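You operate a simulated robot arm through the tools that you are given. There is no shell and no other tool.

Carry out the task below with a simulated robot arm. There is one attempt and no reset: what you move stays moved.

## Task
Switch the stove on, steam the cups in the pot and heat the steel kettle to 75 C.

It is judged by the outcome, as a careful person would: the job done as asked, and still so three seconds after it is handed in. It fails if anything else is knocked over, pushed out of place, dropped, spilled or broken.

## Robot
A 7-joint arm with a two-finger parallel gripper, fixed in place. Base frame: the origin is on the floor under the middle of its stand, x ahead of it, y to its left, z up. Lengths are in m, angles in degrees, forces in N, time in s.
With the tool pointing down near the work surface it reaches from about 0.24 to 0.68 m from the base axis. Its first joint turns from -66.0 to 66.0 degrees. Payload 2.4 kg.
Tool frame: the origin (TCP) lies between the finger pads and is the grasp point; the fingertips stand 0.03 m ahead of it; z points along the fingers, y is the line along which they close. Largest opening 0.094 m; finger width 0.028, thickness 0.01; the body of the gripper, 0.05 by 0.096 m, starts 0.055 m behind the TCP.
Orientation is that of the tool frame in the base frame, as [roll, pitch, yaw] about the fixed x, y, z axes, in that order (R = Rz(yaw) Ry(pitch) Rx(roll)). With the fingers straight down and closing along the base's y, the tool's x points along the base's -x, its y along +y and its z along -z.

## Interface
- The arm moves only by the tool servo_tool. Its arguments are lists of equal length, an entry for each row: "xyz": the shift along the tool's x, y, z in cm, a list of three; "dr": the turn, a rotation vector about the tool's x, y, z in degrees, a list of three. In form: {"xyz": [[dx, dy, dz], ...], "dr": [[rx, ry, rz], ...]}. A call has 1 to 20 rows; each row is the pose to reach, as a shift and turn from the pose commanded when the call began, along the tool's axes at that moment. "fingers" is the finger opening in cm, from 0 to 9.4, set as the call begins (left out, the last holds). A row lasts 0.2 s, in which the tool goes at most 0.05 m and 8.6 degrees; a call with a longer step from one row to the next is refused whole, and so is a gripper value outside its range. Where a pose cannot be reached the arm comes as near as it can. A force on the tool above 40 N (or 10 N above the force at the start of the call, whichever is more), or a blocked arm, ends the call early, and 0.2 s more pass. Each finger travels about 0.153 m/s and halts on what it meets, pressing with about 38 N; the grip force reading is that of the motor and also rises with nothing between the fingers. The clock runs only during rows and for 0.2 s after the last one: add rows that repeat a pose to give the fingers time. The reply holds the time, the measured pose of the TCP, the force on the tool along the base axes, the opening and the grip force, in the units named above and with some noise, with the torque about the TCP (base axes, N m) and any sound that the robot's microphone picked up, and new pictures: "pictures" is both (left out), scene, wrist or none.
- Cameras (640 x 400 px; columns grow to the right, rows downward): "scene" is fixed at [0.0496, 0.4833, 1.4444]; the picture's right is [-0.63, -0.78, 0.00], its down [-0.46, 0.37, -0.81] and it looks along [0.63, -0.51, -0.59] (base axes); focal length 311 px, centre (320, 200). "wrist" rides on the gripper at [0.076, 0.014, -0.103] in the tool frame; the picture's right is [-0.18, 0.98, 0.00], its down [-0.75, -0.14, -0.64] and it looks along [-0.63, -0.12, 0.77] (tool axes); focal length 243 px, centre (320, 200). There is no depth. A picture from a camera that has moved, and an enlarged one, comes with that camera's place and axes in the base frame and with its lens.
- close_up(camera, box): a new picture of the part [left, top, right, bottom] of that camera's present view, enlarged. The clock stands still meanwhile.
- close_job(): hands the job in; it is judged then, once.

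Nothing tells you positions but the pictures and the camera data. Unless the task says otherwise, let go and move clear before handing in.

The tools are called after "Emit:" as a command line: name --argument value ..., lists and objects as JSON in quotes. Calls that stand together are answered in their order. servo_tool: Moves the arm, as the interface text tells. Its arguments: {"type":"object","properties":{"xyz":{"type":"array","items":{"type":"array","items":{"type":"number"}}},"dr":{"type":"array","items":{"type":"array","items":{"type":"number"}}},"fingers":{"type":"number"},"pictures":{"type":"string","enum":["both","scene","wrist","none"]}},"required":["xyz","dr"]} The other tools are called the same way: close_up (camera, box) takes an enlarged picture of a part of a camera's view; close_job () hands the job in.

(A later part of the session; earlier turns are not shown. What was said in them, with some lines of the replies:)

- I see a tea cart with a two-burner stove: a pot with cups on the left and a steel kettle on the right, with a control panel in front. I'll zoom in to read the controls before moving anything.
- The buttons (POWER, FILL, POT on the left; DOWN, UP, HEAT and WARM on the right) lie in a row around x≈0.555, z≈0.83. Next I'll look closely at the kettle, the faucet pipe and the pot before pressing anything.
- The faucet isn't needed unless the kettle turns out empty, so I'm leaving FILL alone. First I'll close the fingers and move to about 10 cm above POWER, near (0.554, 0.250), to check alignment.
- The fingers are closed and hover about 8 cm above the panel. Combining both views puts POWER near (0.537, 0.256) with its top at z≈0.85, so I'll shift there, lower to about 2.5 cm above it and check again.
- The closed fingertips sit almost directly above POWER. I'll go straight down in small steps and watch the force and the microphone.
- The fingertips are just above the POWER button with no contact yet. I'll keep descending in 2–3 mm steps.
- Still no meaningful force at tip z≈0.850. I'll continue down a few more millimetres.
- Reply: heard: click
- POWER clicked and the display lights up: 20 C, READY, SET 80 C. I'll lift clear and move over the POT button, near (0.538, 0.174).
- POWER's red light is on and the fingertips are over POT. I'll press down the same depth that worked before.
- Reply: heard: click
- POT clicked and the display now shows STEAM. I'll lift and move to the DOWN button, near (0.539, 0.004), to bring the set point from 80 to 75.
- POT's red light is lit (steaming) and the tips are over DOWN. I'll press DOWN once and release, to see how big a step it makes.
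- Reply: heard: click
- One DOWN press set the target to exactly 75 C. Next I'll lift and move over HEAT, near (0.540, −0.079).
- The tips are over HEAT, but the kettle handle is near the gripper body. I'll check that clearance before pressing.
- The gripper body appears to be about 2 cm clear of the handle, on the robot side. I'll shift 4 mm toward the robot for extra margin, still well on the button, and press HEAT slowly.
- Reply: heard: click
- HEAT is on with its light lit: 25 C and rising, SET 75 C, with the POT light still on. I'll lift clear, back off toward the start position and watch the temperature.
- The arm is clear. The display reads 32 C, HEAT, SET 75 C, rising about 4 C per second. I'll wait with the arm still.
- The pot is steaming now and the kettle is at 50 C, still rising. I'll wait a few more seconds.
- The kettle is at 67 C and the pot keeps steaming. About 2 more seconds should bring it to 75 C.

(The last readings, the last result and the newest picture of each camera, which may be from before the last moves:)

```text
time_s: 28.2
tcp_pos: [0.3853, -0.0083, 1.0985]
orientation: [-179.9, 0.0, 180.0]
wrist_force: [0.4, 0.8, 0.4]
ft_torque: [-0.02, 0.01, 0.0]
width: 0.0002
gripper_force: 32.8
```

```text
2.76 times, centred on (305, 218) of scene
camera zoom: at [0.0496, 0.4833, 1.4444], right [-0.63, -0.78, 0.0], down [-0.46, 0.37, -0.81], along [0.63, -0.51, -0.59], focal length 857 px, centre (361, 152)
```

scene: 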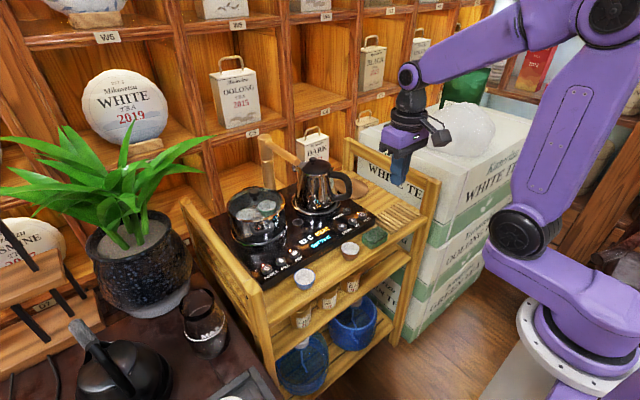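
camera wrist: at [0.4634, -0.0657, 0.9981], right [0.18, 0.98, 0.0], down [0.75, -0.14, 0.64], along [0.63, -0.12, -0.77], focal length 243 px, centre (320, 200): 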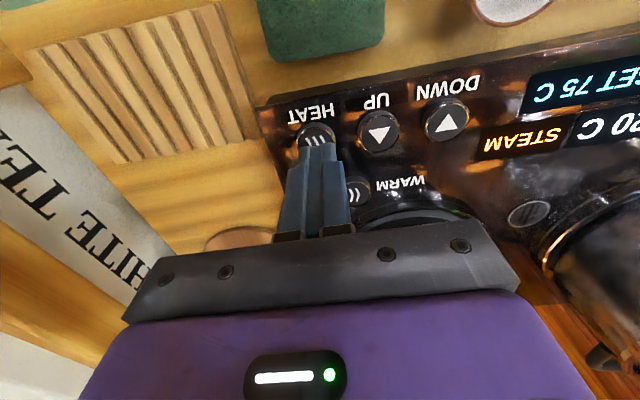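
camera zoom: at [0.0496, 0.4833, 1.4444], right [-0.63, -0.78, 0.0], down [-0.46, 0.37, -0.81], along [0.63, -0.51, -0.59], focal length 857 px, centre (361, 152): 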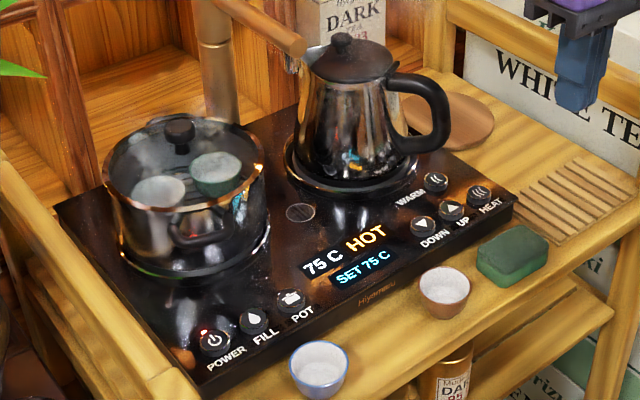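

The display now reads 75 C HOT, and the HEAT and POT lights have gone off, so heating and the steam cycle seem to have finished. I'll look closely to confirm.

Emit:
close_up --camera "scene" --box '[265, 210, 365, 280]'

Emit:
close_up --camera "scene" --box '[220, 175, 300, 245]'

Emit:
close_up --camera "scene" --box '[325, 185, 405, 245]'

```text
5.71 times, centred on (315, 245) of scene
camera zoom: at [0.0496, 0.4833, 1.4444], right [-0.63, -0.78, 0.0], down [-0.46, 0.37, -0.81], along [0.63, -0.51, -0.59], focal length 1776 px, centre (349, -57)
```

zoom: 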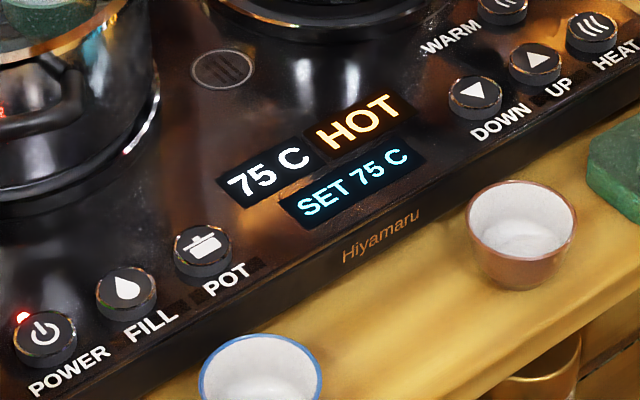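

```text
5.71 times, centred on (260, 210) of scene
camera zoom: at [0.0496, 0.4833, 1.4444], right [-0.63, -0.78, 0.0], down [-0.46, 0.37, -0.81], along [0.63, -0.51, -0.59], focal length 1776 px, centre (663, 143)
```

zoom: 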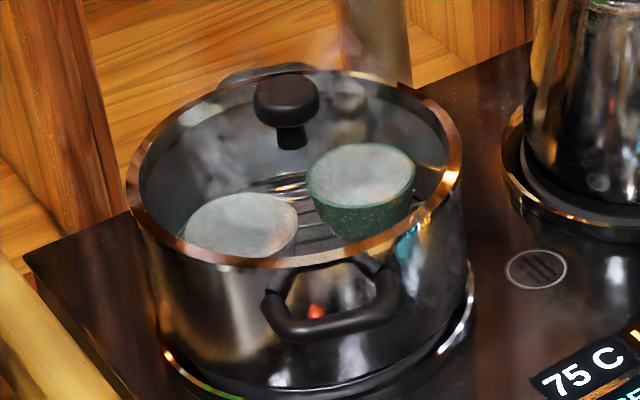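

```text
6.67 times, centred on (365, 215) of scene
camera zoom: at [0.0496, 0.4833, 1.4444], right [-0.63, -0.78, 0.0], down [-0.46, 0.37, -0.81], along [0.63, -0.51, -0.59], focal length 2072 px, centre (20, 100)
```

zoom: 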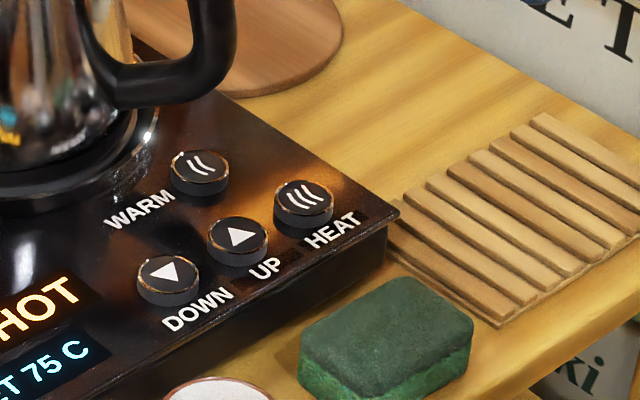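

The kettle shows 75 C HOT and the steam has cleared after its cycle, with both programme lights off and power still on. I'll wait a second or so to see whether the temperature holds.

Emit:
servo_tool --xyz '[[0, 0, 0], [0, 0, 0], [0, 0, 0], [0, 0, 0], [0, 0, 0]]' --dr '[[0, 0, 0], [0, 0, 0], [0, 0, 0], [0, 0, 0], [0, 0, 0]]' --pictures "both"

Emit:
close_up --camera "scene" --box '[220, 145, 390, 290]'

```text
time_s: 29.4
tcp_pos: [0.3875, -0.0087, 1.0994]
orientation: [-180.0, 0.0, 180.0]
wrist_force: [0.3, -0.6, -0.3]
ft_torque: [0.01, 0.0, 0.02]
width: 0.0003
gripper_force: 32.9
camera wrist: at [0.3094, 0.0053, 1.2028], right [0.18, 0.98, 0.0], down [0.75, -0.14, 0.64], along [0.63, -0.12, -0.77], focal length 243 px, centre (320, 200)
```

scene: 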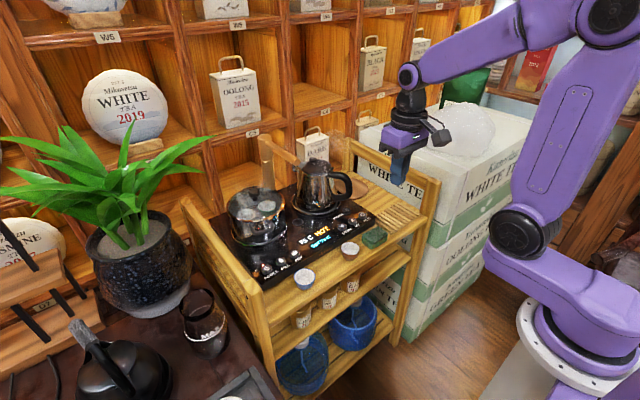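
wrist: 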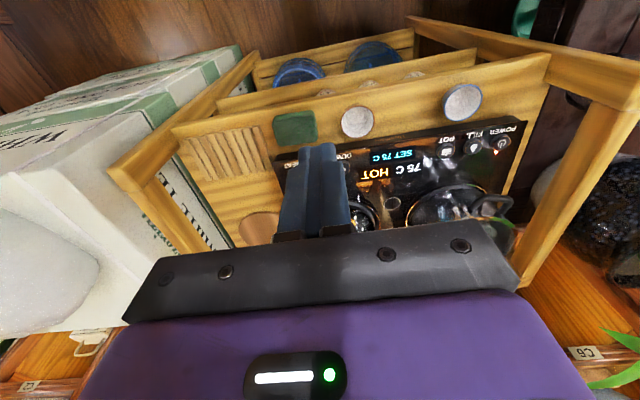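

```text
2.76 times, centred on (305, 218) of scene
camera zoom: at [0.0496, 0.4833, 1.4444], right [-0.63, -0.78, 0.0], down [-0.46, 0.37, -0.81], along [0.63, -0.51, -0.59], focal length 857 px, centre (361, 152)
```

zoom: 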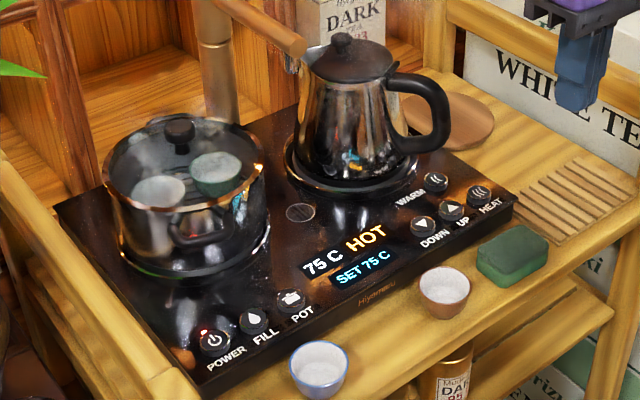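

The kettle is holding at 75 C (HOT), the cups have had their steam cycle and the stove is on. The arm is clear and nothing else has moved, so I'm handing in.

Emit:
close_job

```text
The job is handed in.
```

The stove is on, and the kettle's display reads 75 C HOT. It still read 75 C just over a second after I first saw it there, which was the last check before handing in.

- **Cups:** I pressed POT and the pot gave off visible steam. Its light went out about 18 seconds after the press, which I took to be the steam programme finishing. The display had no separate message confirming that.
- **Kettle:** I set the target from 80 C down to 75 C with one press of DOWN, then pressed HEAT. The HEAT light went off when it reached 75 C. I didn't turn on WARM, so nothing is actively keeping it at that temperature.
- **Water level:** I left FILL alone. I couldn't see inside the kettle, but it heated without any warning.

I moved the arm well clear before handing in, and nothing was knocked over or shifted.
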